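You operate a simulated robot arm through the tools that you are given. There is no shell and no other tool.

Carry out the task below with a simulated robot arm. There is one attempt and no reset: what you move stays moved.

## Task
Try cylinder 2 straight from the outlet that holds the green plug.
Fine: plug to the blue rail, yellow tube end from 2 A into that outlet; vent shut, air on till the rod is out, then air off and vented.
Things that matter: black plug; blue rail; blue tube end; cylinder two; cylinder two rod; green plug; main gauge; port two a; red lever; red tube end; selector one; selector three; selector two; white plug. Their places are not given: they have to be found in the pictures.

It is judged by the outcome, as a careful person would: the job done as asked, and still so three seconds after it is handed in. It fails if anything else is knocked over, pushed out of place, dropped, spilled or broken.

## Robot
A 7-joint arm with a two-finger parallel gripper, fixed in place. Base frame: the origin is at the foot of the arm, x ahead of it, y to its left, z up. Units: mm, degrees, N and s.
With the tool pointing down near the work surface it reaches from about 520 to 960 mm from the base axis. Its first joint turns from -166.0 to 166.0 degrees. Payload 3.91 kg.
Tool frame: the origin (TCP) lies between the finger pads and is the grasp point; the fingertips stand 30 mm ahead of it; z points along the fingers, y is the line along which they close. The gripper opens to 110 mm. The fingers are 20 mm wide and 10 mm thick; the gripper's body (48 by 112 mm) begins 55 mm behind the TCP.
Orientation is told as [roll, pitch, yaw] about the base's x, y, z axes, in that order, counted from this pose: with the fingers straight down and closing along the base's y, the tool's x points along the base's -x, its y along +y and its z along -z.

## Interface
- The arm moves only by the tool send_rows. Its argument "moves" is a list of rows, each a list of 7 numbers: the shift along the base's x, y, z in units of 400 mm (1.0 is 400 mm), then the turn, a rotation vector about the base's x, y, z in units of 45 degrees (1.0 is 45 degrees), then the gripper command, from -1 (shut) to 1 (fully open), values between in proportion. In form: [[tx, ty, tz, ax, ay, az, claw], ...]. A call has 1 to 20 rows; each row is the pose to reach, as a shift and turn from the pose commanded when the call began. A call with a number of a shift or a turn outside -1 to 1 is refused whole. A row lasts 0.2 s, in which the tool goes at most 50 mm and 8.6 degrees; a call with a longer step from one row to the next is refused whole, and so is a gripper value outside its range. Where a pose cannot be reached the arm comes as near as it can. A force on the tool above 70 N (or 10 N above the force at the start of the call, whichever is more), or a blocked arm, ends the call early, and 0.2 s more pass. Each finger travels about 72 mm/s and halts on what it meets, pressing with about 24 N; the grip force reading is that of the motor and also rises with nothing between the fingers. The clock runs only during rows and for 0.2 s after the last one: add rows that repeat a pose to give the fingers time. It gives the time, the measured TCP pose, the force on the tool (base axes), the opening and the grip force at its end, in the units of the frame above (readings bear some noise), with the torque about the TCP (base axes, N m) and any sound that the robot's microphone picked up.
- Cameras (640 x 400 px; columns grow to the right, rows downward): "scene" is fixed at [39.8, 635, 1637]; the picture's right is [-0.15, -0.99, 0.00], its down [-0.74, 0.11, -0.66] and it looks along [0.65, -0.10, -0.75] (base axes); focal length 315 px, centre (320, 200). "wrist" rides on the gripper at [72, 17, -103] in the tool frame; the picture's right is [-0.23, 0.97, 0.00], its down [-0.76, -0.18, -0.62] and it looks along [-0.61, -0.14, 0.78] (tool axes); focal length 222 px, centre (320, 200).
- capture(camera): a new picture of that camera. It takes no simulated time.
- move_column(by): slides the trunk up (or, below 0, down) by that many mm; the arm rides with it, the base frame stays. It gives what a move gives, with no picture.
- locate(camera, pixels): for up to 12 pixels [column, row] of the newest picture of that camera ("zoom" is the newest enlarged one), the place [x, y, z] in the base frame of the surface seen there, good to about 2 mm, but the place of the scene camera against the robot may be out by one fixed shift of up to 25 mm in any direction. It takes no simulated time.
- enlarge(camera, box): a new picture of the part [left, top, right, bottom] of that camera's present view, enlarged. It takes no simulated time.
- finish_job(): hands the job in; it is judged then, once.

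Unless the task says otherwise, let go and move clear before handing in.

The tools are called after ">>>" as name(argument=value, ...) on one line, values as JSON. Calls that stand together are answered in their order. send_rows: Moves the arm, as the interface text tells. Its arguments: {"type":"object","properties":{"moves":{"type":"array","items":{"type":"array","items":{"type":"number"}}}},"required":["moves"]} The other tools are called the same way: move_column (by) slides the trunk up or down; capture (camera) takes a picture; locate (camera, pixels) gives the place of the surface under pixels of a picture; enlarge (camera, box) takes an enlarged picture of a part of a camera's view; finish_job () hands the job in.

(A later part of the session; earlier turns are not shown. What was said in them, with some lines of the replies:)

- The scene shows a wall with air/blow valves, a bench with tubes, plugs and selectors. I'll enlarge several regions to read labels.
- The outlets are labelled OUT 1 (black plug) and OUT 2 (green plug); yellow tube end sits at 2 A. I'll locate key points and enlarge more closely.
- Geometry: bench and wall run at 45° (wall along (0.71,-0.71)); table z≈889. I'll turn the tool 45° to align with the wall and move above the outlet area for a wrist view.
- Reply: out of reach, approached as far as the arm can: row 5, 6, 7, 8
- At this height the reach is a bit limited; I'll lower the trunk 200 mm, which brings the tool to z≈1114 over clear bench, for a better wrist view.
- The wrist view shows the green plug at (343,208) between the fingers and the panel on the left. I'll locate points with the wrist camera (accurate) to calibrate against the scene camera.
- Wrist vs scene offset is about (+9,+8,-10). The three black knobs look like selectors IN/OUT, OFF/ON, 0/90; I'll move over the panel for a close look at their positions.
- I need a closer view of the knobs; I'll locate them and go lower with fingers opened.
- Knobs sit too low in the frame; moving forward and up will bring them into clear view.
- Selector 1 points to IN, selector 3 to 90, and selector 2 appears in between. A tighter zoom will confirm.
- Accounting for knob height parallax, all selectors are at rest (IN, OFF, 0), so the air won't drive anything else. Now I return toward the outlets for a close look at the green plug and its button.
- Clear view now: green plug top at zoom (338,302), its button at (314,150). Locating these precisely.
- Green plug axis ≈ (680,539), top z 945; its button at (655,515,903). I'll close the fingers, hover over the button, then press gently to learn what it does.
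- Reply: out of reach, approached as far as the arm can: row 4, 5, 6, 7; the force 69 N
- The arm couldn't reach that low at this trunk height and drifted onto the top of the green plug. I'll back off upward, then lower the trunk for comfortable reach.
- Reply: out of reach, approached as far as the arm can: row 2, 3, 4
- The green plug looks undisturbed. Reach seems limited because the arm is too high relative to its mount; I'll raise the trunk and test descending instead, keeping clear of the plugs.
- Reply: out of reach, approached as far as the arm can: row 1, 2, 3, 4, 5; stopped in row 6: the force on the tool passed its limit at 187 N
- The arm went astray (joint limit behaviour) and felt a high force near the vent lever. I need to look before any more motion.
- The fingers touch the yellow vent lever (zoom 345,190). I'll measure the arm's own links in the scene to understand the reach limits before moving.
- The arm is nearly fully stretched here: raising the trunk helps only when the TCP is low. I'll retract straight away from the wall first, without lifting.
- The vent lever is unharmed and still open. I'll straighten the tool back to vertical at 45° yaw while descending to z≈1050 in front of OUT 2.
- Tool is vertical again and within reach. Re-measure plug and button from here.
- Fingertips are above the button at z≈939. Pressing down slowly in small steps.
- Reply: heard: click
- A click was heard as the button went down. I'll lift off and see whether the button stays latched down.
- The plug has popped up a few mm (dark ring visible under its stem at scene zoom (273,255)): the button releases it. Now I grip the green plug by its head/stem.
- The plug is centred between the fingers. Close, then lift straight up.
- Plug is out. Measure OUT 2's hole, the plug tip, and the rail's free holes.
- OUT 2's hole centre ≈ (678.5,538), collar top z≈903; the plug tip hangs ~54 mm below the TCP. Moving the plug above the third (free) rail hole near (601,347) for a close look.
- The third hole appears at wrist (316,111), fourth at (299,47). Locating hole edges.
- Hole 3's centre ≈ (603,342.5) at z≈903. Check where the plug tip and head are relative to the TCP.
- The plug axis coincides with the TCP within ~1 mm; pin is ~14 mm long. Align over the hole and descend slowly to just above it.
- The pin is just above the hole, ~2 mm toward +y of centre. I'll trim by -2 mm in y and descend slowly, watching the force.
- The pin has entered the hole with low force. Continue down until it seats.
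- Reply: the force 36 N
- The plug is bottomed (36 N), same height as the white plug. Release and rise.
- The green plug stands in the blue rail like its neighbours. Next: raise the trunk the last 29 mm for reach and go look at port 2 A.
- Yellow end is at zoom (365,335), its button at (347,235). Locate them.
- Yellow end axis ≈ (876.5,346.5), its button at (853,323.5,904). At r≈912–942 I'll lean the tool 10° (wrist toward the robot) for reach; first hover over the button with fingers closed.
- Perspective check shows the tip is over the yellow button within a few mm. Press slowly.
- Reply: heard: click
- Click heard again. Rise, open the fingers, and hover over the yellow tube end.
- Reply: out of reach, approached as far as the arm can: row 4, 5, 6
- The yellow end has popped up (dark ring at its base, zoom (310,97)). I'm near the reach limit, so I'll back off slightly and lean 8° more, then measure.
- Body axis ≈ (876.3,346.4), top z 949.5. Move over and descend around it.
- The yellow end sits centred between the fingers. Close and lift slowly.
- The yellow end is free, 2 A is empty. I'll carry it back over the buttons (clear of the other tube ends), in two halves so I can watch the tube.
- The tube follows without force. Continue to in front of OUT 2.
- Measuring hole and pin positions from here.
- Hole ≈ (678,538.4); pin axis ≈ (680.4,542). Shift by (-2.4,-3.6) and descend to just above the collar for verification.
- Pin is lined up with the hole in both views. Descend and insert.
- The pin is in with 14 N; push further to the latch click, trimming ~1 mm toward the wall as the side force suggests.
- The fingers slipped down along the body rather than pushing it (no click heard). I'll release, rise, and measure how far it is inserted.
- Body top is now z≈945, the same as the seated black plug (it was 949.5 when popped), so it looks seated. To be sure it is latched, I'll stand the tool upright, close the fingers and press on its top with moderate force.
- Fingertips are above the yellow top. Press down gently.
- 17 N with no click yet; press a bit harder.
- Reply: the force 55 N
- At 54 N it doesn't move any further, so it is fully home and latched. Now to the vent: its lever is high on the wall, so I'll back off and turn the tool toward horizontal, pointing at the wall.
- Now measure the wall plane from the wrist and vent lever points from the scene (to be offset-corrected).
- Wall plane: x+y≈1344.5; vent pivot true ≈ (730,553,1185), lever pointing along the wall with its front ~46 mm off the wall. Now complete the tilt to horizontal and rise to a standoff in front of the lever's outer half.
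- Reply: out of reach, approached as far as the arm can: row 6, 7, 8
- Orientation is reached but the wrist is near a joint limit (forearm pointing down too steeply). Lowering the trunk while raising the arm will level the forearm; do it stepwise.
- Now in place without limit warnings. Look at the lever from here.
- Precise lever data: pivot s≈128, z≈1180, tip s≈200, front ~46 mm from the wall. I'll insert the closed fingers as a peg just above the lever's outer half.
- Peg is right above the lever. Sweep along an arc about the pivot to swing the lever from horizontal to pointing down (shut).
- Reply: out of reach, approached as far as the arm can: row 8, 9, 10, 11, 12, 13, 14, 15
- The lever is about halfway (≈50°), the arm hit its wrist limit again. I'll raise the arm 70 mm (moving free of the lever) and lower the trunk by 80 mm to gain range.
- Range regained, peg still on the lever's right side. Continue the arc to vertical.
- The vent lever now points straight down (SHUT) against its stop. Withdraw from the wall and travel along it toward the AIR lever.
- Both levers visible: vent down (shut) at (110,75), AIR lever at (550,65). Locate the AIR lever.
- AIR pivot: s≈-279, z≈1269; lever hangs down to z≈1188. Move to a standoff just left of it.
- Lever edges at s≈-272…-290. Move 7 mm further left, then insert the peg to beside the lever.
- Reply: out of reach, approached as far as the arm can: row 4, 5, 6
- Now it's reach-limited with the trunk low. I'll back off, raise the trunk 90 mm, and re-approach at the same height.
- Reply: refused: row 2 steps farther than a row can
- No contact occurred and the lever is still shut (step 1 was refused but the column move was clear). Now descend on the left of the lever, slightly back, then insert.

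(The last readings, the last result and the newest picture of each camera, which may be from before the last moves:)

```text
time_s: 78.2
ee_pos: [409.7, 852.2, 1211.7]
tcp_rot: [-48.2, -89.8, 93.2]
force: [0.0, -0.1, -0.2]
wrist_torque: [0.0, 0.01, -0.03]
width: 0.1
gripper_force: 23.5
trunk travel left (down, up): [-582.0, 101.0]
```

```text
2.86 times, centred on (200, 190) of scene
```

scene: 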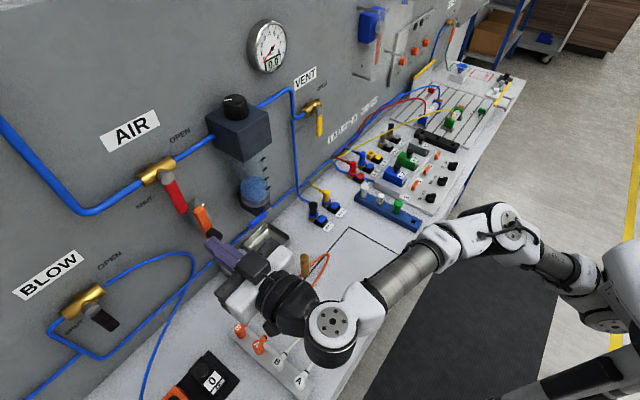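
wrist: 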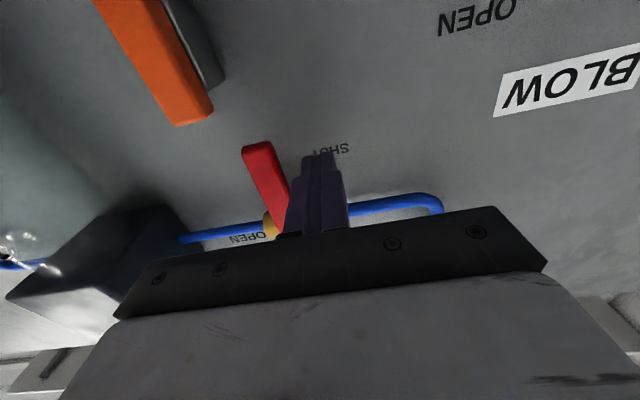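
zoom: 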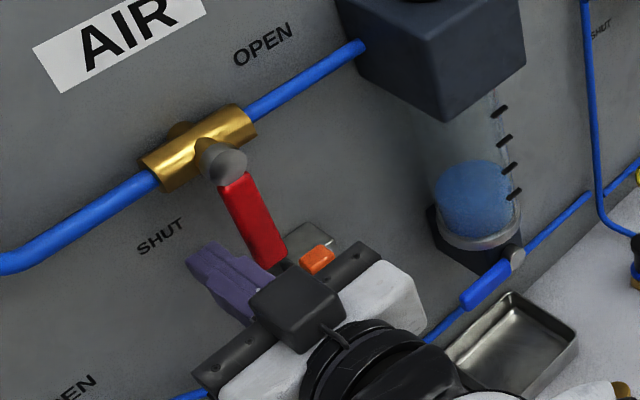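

Peg is beside the red lever. Everything is set (vent shut, plug in rail, yellow tube in OUT 2), so swing the AIR lever up to OPEN.

>>> send_rows(moves=[[0.0246, -0.0246, -0.002, 0, 0, 0, -1], [0.0426, -0.0426, -0.008, 0, 0, 0, -1], [0.061, -0.061, -0.0095, 0, 0, 0, -1], [0.0794, -0.0794, -0.0065, 0, 0, 0, -1], [0.0971, -0.0971, 0.001, 0, 0, 0, -1], [0.1139, -0.1139, 0.013, 0, 0, 0, -1], [0.1287, -0.1287, 0.028, 0, 0, 0, -1], [0.1414, -0.1414, 0.047, 0, 0, 0, -1], [0.1515, -0.1515, 0.069, 0, 0, 0, -1], [0.159, -0.159, 0.093, 0, 0, 0, -1], [0.159, -0.159, 0.101, 0, 0, 0, -1], [0.159, -0.159, 0.101, 0, 0, 0, -1]])

>>> capture(camera="scene")

>>> enlarge(camera="scene", box=[400, 50, 520, 140])

>>> enlarge(camera="scene", box=[110, 10, 310, 240])

```text
time_s: 80.8
ee_pos: [473.3, 790.1, 1249.5]
tcp_rot: [-21.1, -89.7, 66.0]
force: [-0.5, -6.5, -12.1]
wrist_torque: [-0.04, 0.06, -0.05]
width: 0.3
gripper_force: 24.4
trunk travel left (down, up): [-582.0, 101.0]
```

```text
taken
```

scene: 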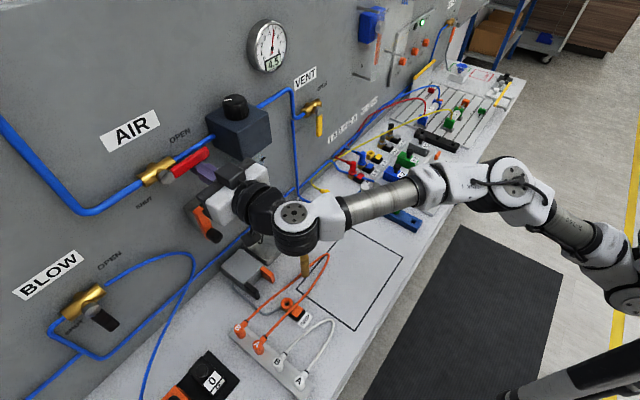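

```text
4.44 times, centred on (460, 95) of scene
```

zoom: 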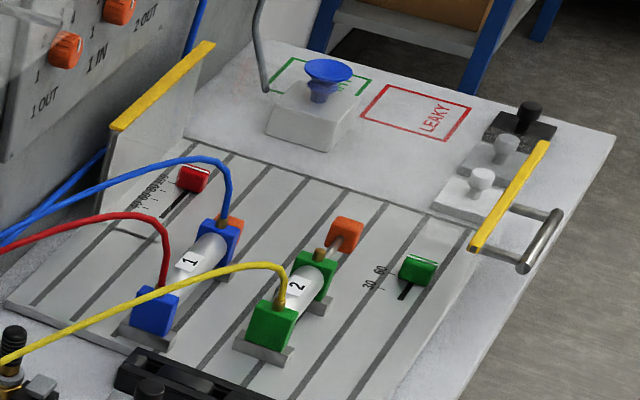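

```text
1.74 times, centred on (210, 125) of scene
```

zoom: 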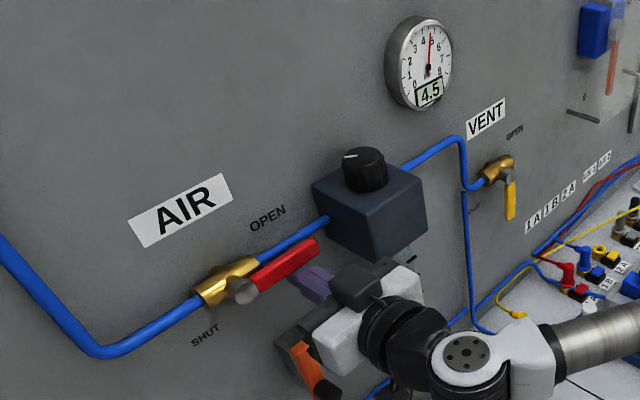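

Air is on: gauge reads 4.5, cylinder 2's rod (orange end) has come out. Hold ~1.5 s and check it has stopped at full stroke.

>>> send_rows(moves=[[0, 0, 0, 0, 0, 0, -1], [0, 0, 0, 0, 0, 0, -1], [0, 0, 0, 0, 0, 0, -1], [0, 0, 0, 0, 0, 0, -1], [0, 0, 0, 0, 0, 0, -1], [0, 0, 0, 0, 0, 0, -1], [0, 0, 0, 0, 0, 0, -1]])

>>> enlarge(camera="scene", box=[400, 50, 520, 140])

>>> enlarge(camera="scene", box=[340, 0, 450, 80])

>>> enlarge(camera="scene", box=[230, 10, 330, 80])

```text
time_s: 82.4
ee_pos: [472.7, 790.7, 1250.7]
tcp_rot: [-23.2, -89.6, 68.1]
force: [-1.6, -8.0, -20.6]
wrist_torque: [-0.13, 0.08, -0.08]
width: 0.0
gripper_force: 23.4
trunk travel left (down, up): [-582.0, 101.0]
```

```text
4.44 times, centred on (460, 95) of scene
```

zoom: 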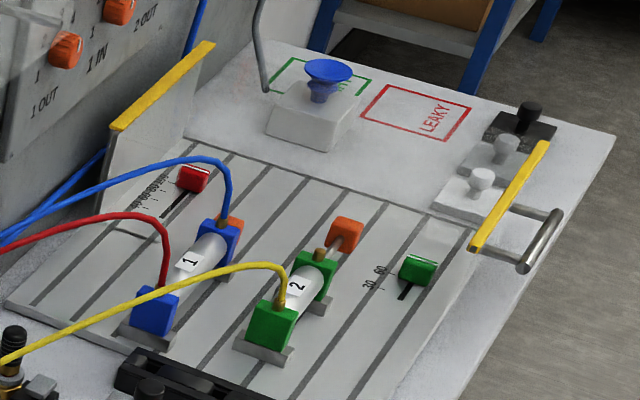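

```text
5.00 times, centred on (395, 40) of scene
```

zoom: 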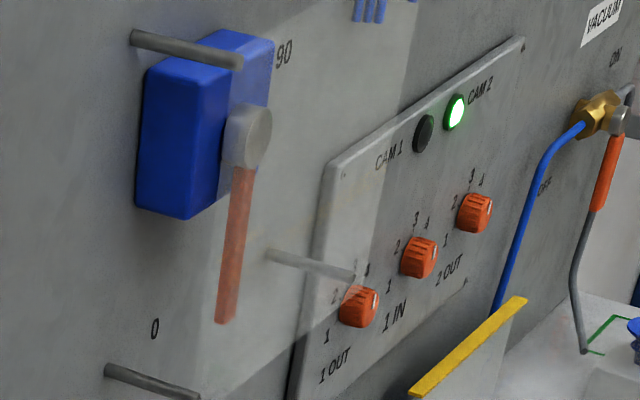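

```text
5.71 times, centred on (280, 45) of scene
```

zoom: 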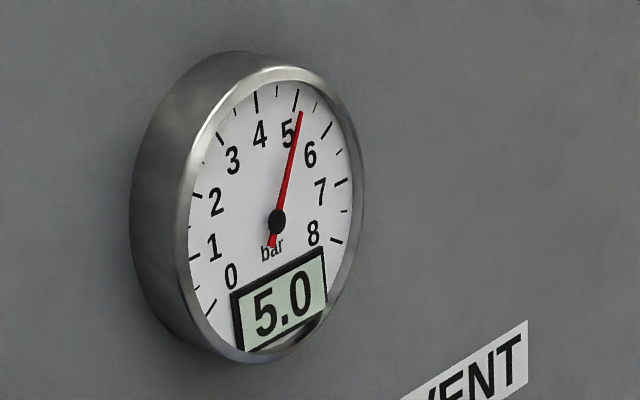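

The rod is fully out and stationary (CAM 2 lamp green, gauge 5.0 bar). Now get the peg above the lever to swing it back to SHUT.

>>> send_rows(moves=[[0, 0, -0.03, 0, 0, 0, -1], [-0.075, -0.075, -0.03, 0, 0, 0, -1], [-0.115, -0.097, -0.03, 0, 0, 0, -1], [-0.115, -0.097, 0.06, 0, 0, 0, -1], [-0.115, -0.097, 0.128, 0, 0, 0, -1], [-0.115, -0.097, 0.128, 0, 0, 0, -1]])

>>> capture(camera="wrist")

>>> enlarge(camera="scene", box=[110, 90, 290, 240])

```text
time_s: 83.8
ee_pos: [427.8, 748.0, 1302.8]
tcp_rot: [-39.0, -89.8, 83.9]
force: [0.5, -0.1, -0.7]
wrist_torque: [0.01, 0.01, 0.01]
width: 0.0
gripper_force: 24.7
trunk travel left (down, up): [-582.0, 101.0]
```

```text
taken
```

wrist: 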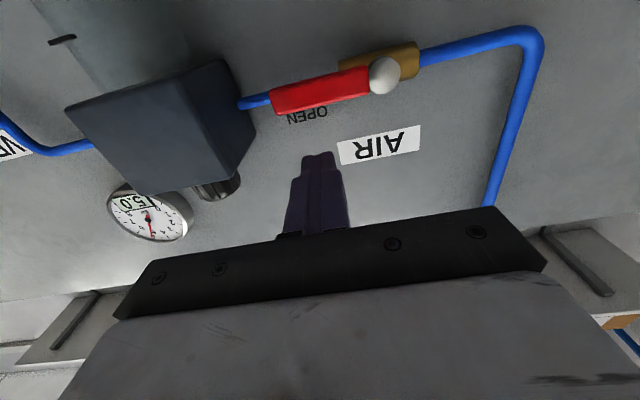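

```text
2.67 times, centred on (200, 165) of scene
```

zoom: 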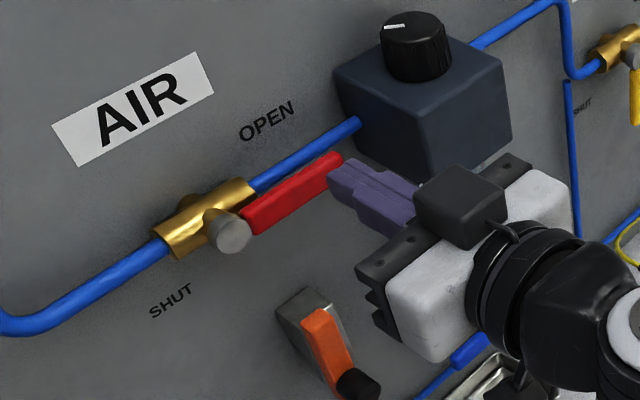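

>>> locate(camera="wrist", pixels=[[384, 76], [350, 84], [320, 92], [280, 102], [276, 93], [281, 112], [330, 75], [215, 190], [250, 130]])

```text
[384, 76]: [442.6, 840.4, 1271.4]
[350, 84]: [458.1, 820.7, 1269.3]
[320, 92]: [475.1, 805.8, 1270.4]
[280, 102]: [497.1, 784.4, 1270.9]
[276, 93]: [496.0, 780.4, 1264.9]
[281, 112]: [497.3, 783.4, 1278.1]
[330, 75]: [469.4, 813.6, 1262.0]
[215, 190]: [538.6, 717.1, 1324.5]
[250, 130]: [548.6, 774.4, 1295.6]
```

Lever confirmed at z≈1270, tip s≈-202. Insert above it and sweep down to SHUT.

>>> send_rows(moves=[[0.046, 0.062, 0, 0, 0, 0, -1], [0.1, 0.116, 0, 0, 0, 0, -1], [0.1, 0.116, 0, 0, 0, 0, -1], [0.1035, 0.1125, -0.0345, 0, 0, 0, -1], [0.108, 0.108, -0.058, 0, 0, 0, -1], [0.1095, 0.1065, -0.082, 0, 0, 0, -1], [0.108, 0.108, -0.106, 0, 0, 0, -1], [0.1035, 0.1125, -0.129, 0, 0, 0, -1], [0.0965, 0.1195, -0.151, 0, 0, 0, -1], [0.0867, 0.1293, -0.171, 0, 0, 0, -1], [0.0747, 0.1413, -0.188, 0, 0, 0, -1], [0.0606, 0.1554, -0.202, 0, 0, 0, -1], [0.0452, 0.1708, -0.212, 0, 0, 0, -1], [0.0381, 0.1779, -0.212, 0, 0, 0, -1], [0.0381, 0.1779, -0.212, 0, 0, 0, -1]])

>>> capture(camera="wrist")

>>> enlarge(camera="scene", box=[110, 20, 310, 240])

>>> enlarge(camera="scene", box=[400, 50, 520, 140])

```text
time_s: 87.0
ee_pos: [447.7, 816.7, 1220.7]
tcp_rot: [-0.3, -89.9, 44.7]
force: [8.4, -26.0, -4.2]
wrist_torque: [0.15, 0.08, -0.14]
width: 0.2
gripper_force: 24.0
trunk travel left (down, up): [-582.0, 101.0]
```

```text
taken
```

wrist: 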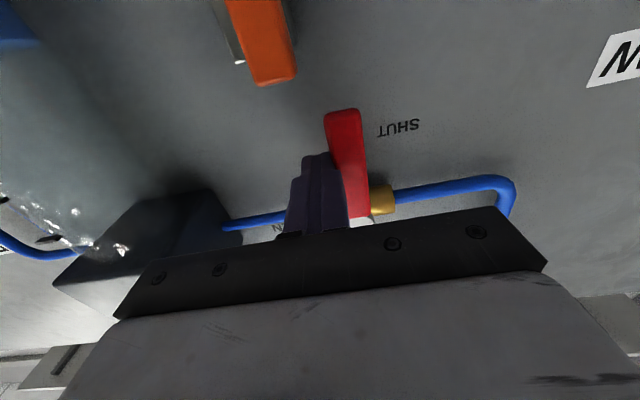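

```text
1.82 times, centred on (210, 130) of scene
```

zoom: 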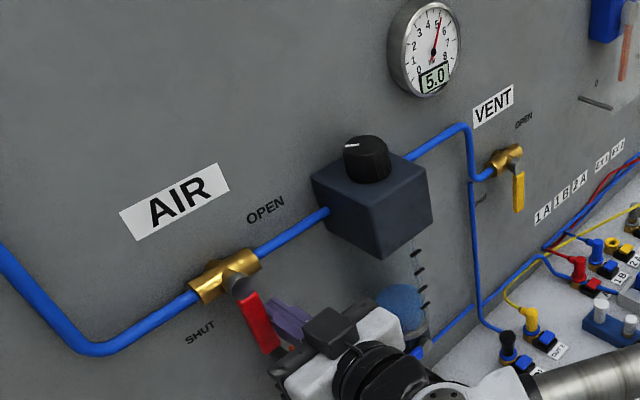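

```text
4.44 times, centred on (460, 95) of scene
```

zoom: 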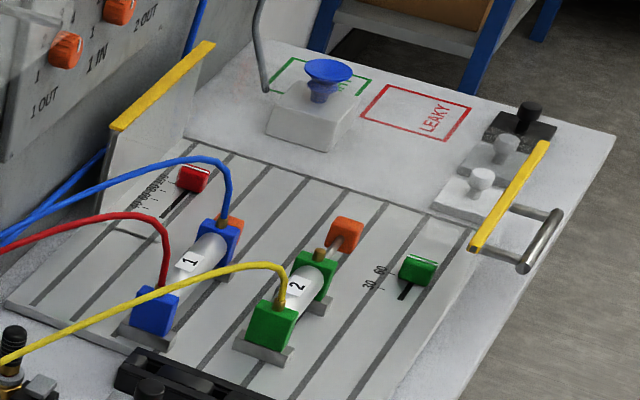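

Air is off (lever down at its stop), gauge holds 5.0 with the rod out. Withdraw and go back to the vent lever's left side.

>>> send_rows(moves=[[0.014, -0.014, 0, 0, 0, 0, -1], [-0.06, -0.088, 0, 0, 0, 0, -1], [-0.13, -0.158, 0, 0, 0, 0, -1], [-0.2, -0.228, 0, 0, 0, 0, -1], [-0.12, -0.308, 0, 0, 0, 0, -1], [-0.04, -0.388, 0, 0, 0, 0, -1], [0.04, -0.468, 0, 0, 0, 0, -1], [0.12, -0.548, 0, 0, 0, 0, -1], [0.2, -0.628, 0, 0, 0, 0, -1], [0.28, -0.708, 0, 0, 0, 0, -1], [0.36, -0.788, 0, 0, 0, 0, -1], [0.41, -0.838, 0, 0, 0, 0, -1], [0.41, -0.838, 0, 0, 0, 0, -1]])

>>> move_column(by=-90)

>>> capture(camera="wrist")

>>> capture(camera="scene")

```text
time_s: 89.8
ee_pos: [607.6, 485.1, 1217.7]
tcp_rot: [-40.4, -89.7, 85.3]
force: [-0.5, -0.4, -0.3]
wrist_torque: [0.0, 0.0, -0.03]
width: 0.0
gripper_force: 24.1
trunk travel left (down, up): [-582.0, 101.0]
```

```text
time_s: 91.0
ee_pos: [606.7, 484.3, 1128.1]
tcp_rot: [-38.9, -89.8, 83.8]
force: [0.8, 0.3, -0.2]
wrist_torque: [0.02, -0.01, -0.04]
width: 0.1
gripper_force: 24.0
trunk travel left (down, up): [-492.0, 191.0]
```

```text
taken
```

wrist: 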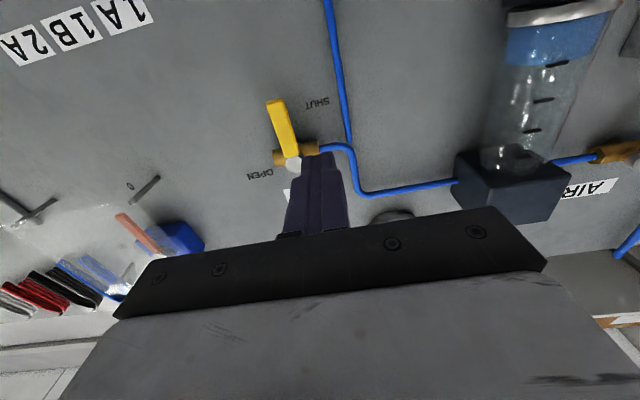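

```text
taken
```

scene: 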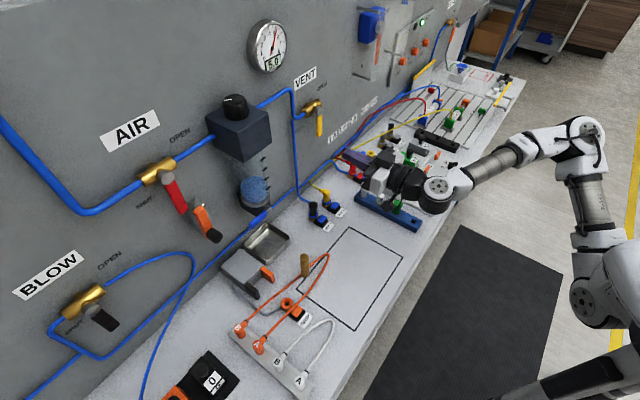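

Locate the vent lever and adjacent tube from here.

>>> locate(camera="wrist", pixels=[[275, 108], [269, 118], [289, 115], [285, 140], [293, 164], [340, 80], [345, 125], [328, 149], [352, 165], [390, 190]])

>>> enlarge(camera="wrist", box=[220, 60, 400, 220])

```text
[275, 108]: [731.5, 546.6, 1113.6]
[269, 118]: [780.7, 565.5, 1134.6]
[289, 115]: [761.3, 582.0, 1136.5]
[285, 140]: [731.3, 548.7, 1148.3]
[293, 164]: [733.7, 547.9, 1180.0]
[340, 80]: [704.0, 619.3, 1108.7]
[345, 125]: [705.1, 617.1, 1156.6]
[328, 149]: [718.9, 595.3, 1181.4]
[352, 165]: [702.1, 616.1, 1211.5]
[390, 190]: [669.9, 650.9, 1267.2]
```

```text
2.50 times, centred on (310, 140) of wrist
```

zoom: 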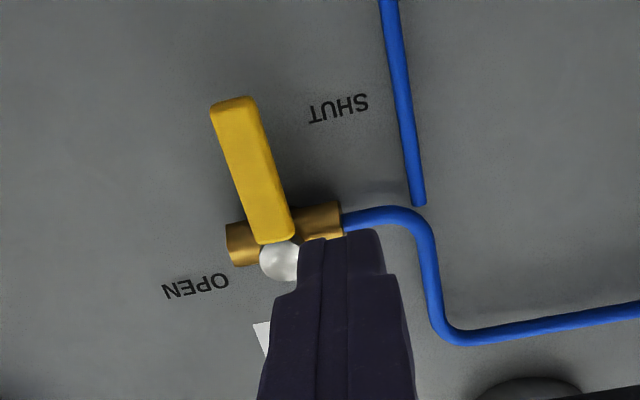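

Tube is at d≈15 mm (clear of the peg tip at 28 mm). Shift and insert the peg on the left of the lever.

>>> send_rows(moves=[[0.022, -0.022, 0, 0, 0, 0, -1], [0.092, 0.048, 0, 0, 0, 0, -1], [0.162, 0.118, 0, 0, 0, 0, -1], [0.21, 0.166, 0, 0, 0, 0, -1], [0.236, 0.192, 0, 0, 0, 0, -1], [0.236, 0.192, 0, 0, 0, 0, -1]])

>>> capture(camera="wrist")

>>> enlarge(camera="scene", box=[280, 50, 400, 150])

```text
time_s: 92.4
ee_pos: [703.3, 564.7, 1128.4]
tcp_rot: [-37.1, -89.7, 82.0]
force: [-1.0, -0.3, 0.4]
wrist_torque: [0.0, -0.04, -0.01]
width: 0.0
gripper_force: 24.0
trunk travel left (down, up): [-492.0, 191.0]
```

```text
taken
```

wrist: 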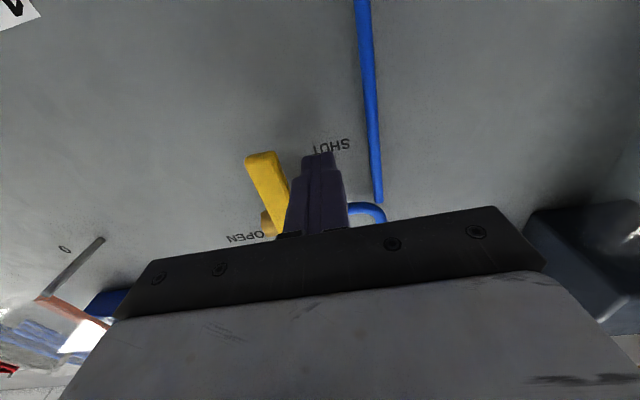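

```text
4.00 times, centred on (340, 100) of scene
```

zoom: 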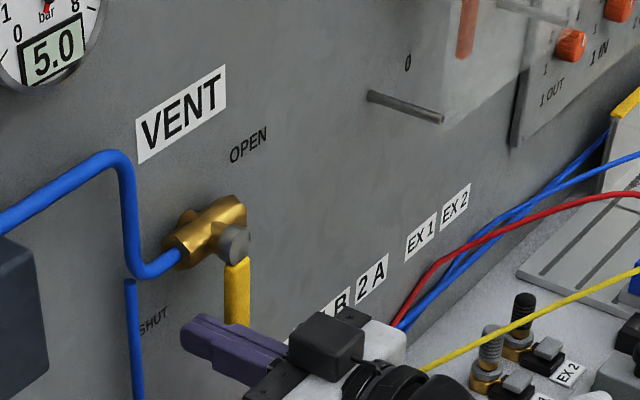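

Swing the vent lever back up to OPEN.

>>> send_rows(moves=[[0.023, -0.023, 0, 0, 0, 0, -1], [0.0394, -0.0394, -0.007, 0, 0, 0, -1], [0.0564, -0.0564, -0.0095, 0, 0, 0, -1], [0.0734, -0.0734, -0.007, 0, 0, 0, -1], [0.0898, -0.0898, -0.001, 0, 0, 0, -1], [0.1054, -0.1054, 0.009, 0, 0, 0, -1], [0.1193, -0.1193, 0.023, 0, 0, 0, -1], [0.1315, -0.1315, 0.04, 0, 0, 0, -1], [0.1413, -0.1413, 0.06, 0, 0, 0, -1], [0.1485, -0.1485, 0.0815, 0, 0, 0, -1], [0.1485, -0.1485, 0.091, 0, 0, 0, -1], [0.1485, -0.1485, 0.091, 0, 0, 0, -1]])

>>> capture(camera="wrist")

>>> enlarge(camera="scene", box=[240, 10, 400, 150])

>>> enlarge(camera="scene", box=[400, 50, 520, 140])

```text
time_s: 95.0
ee_pos: [762.6, 503.6, 1160.5]
tcp_rot: [-9.3, -89.6, 54.2]
force: [-6.6, -6.1, -20.5]
wrist_torque: [-0.07, 0.0, 0.01]
width: 0.1
gripper_force: 24.6
trunk travel left (down, up): [-492.0, 191.0]
```

```text
taken
```

wrist: 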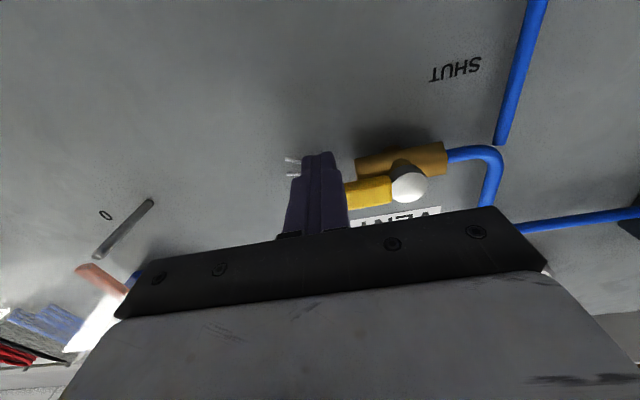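

```text
2.86 times, centred on (320, 80) of scene
```

zoom: 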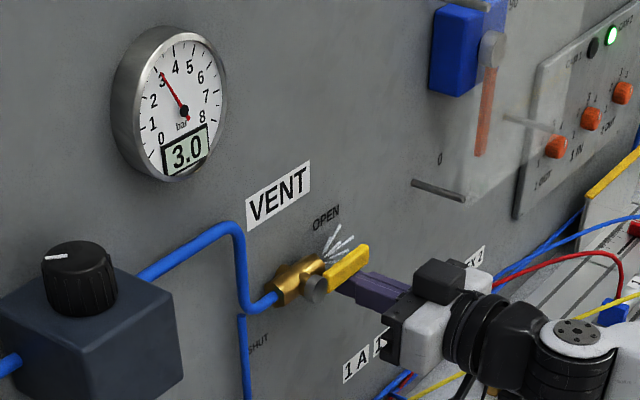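

```text
4.44 times, centred on (460, 95) of scene
```

zoom: 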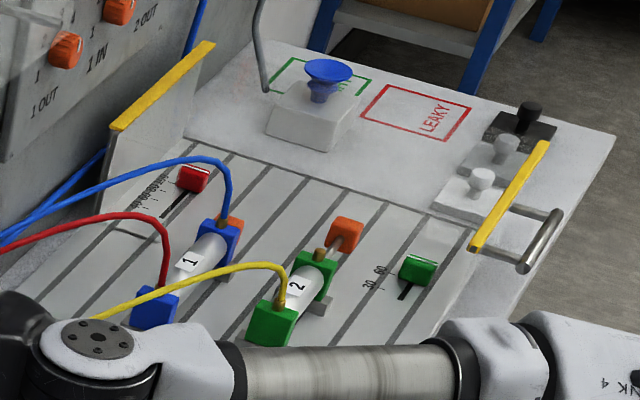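

The vent is open and the gauge is falling (3.0). Withdraw the peg downward and back from the wall, then wait for zero.

>>> send_rows(moves=[[0, 0, -0.03, 0, 0, 0, -1], [-0.07, -0.07, -0.03, 0, 0, 0, -1], [-0.14, -0.14, -0.03, 0, 0, 0, -1], [-0.21, -0.21, -0.03, 0, 0, 0, -1], [-0.27, -0.27, -0.03, 0, 0, 0, -1], [-0.27, -0.27, -0.03, 0, 0, 0, -1], [-0.27, -0.27, -0.03, 0, 0, 0, -1], [-0.27, -0.27, -0.03, 0, 0, 0, -1], [-0.27, -0.27, -0.03, 0, 0, 0, -1], [-0.27, -0.27, -0.03, 0, 0, 0, -1], [-0.27, -0.27, -0.03, 0, 0, 0, -1], [-0.27, -0.27, -0.03, 0, 0, 0, -1]])

>>> capture(camera="scene")

>>> enlarge(camera="scene", box=[240, 10, 400, 150])

>>> enlarge(camera="scene", box=[400, 50, 520, 140])

>>> enlarge(camera="scene", box=[290, 140, 430, 240])

```text
time_s: 97.6
ee_pos: [655.3, 394.8, 1156.8]
tcp_rot: [-35.1, -89.8, 79.9]
force: [-0.1, 0.3, -0.3]
wrist_torque: [0.03, -0.07, 0.01]
width: 0.0
gripper_force: 23.9
trunk travel left (down, up): [-492.0, 191.0]
```

```text
taken
```

scene: 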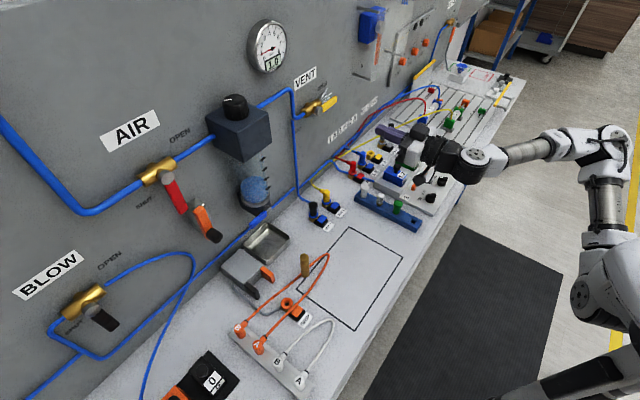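

```text
2.86 times, centred on (320, 80) of scene
```

zoom: 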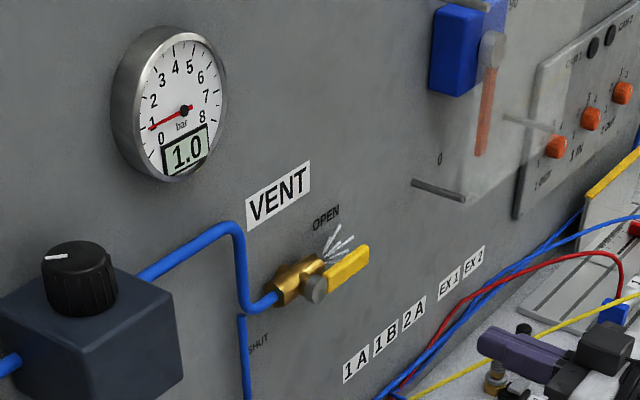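

```text
4.44 times, centred on (460, 95) of scene
```

zoom: 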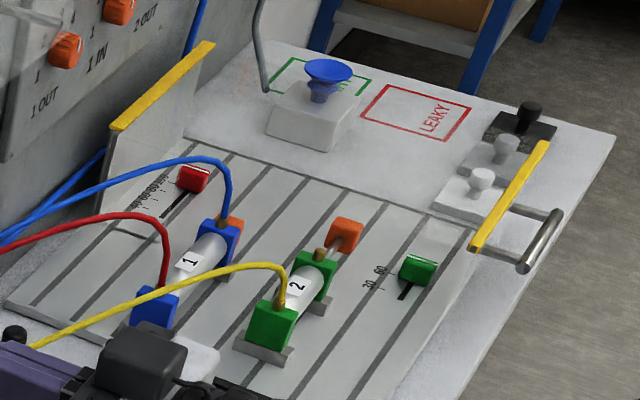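

```text
4.00 times, centred on (360, 190) of scene
```

zoom: 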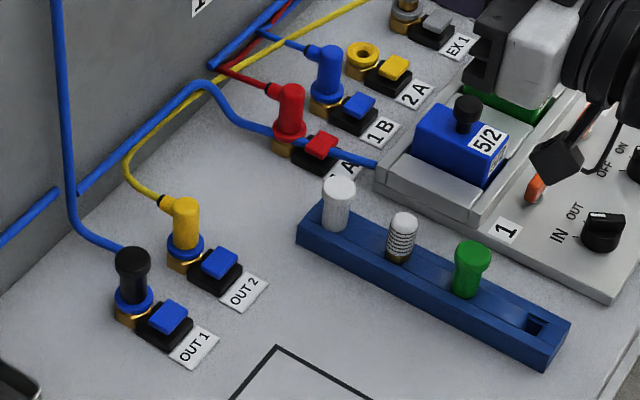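

Gauge at 1.0 and falling, everything else in place. Wait a few more seconds for full venting.

>>> send_rows(moves=[[0, 0, 0, 0, 0, 0, -1], [0, 0, 0, 0, 0, 0, -1], [0, 0, 0, 0, 0, 0, -1], [0, 0, 0, 0, 0, 0, -1], [0, 0, 0, 0, 0, 0, -1], [0, 0, 0, 0, 0, 0, -1], [0, 0, 0, 0, 0, 0, -1], [0, 0, 0, 0, 0, 0, -1], [0, 0, 0, 0, 0, 0, -1], [0, 0, 0, 0, 0, 0, -1], [0, 0, 0, 0, 0, 0, -1], [0, 0, 0, 0, 0, 0, -1], [0, 0, 0, 0, 0, 0, -1], [0, 0, 0, 0, 0, 0, -1], [0, 0, 0, 0, 0, 0, -1], [0, 0, 0, 0, 0, 0, -1], [0, 0, 0, 0, 0, 0, -1], [0, 0, 0, 0, 0, 0, -1]])

>>> enlarge(camera="scene", box=[240, 10, 400, 150])

>>> enlarge(camera="scene", box=[400, 50, 520, 140])

>>> enlarge(camera="scene", box=[110, 120, 290, 260])

```text
time_s: 101.4
ee_pos: [656.7, 393.0, 1157.1]
tcp_rot: [-35.7, -89.7, 80.5]
force: [0.3, -0.3, 1.1]
wrist_torque: [-0.02, 0.03, 0.0]
width: 0.0
gripper_force: 24.2
trunk travel left (down, up): [-492.0, 191.0]
```

```text
2.86 times, centred on (320, 80) of scene
```

zoom: 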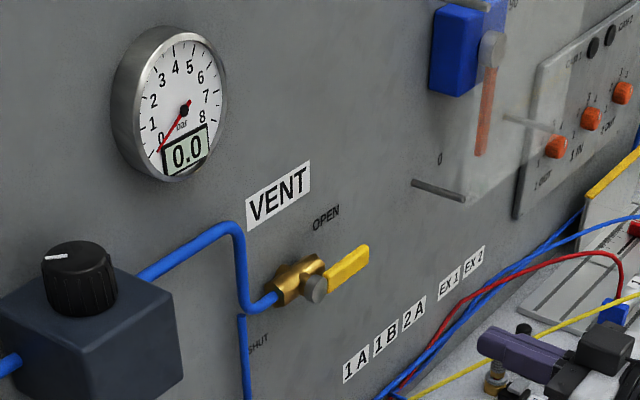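

```text
4.44 times, centred on (460, 95) of scene
```

zoom: 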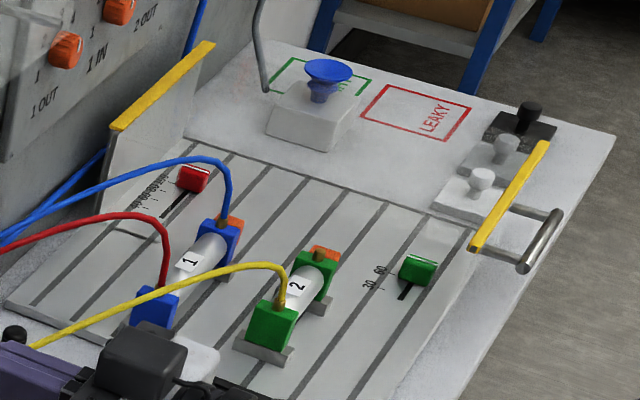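

```text
2.86 times, centred on (200, 190) of scene
```

zoom: 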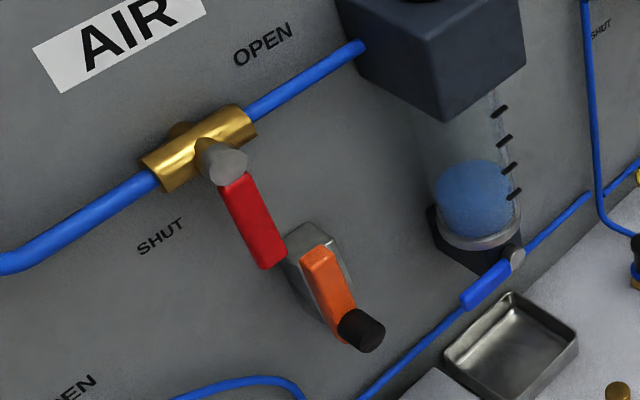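

The gauge reads 0.0 with AIR shut and VENT open. The rod went out under air and its spring has returned it. The green plug is in the blue rail, the yellow end is in OUT 2 and the arm is clear, so I'm handing in.

>>> finish_job()

```text
The job is handed in.
```

The job is done and handed in: cylinder 2 worked straight from OUT 2, the outlet that held the green plug. I don't have the judging result.

- **Tubing:** The green plug is in the blue rail. The yellow tube end from 2 A is fully seated in OUT 2.
- **Air test:** With the vent shut and the air on, the gauge rose to 5.0 bar and the rod came all the way out. The CAM 2 lamp lit.
- **End state:** The air is off and the vent is open. The gauge reads 0.0, and the rod went back in as the pressure dropped.

While I was finding the arm's reach, it had two unplanned contacts:

- **Green plug:** The fingers pressed down on the top of it at about 69 N before I pulled it.
- **Vent lever:** The fingers pushed against it, with a force spike of 187 N.

I checked both in the pictures afterwards. Neither had moved, and both worked normally later. I saw nothing else disturbed.
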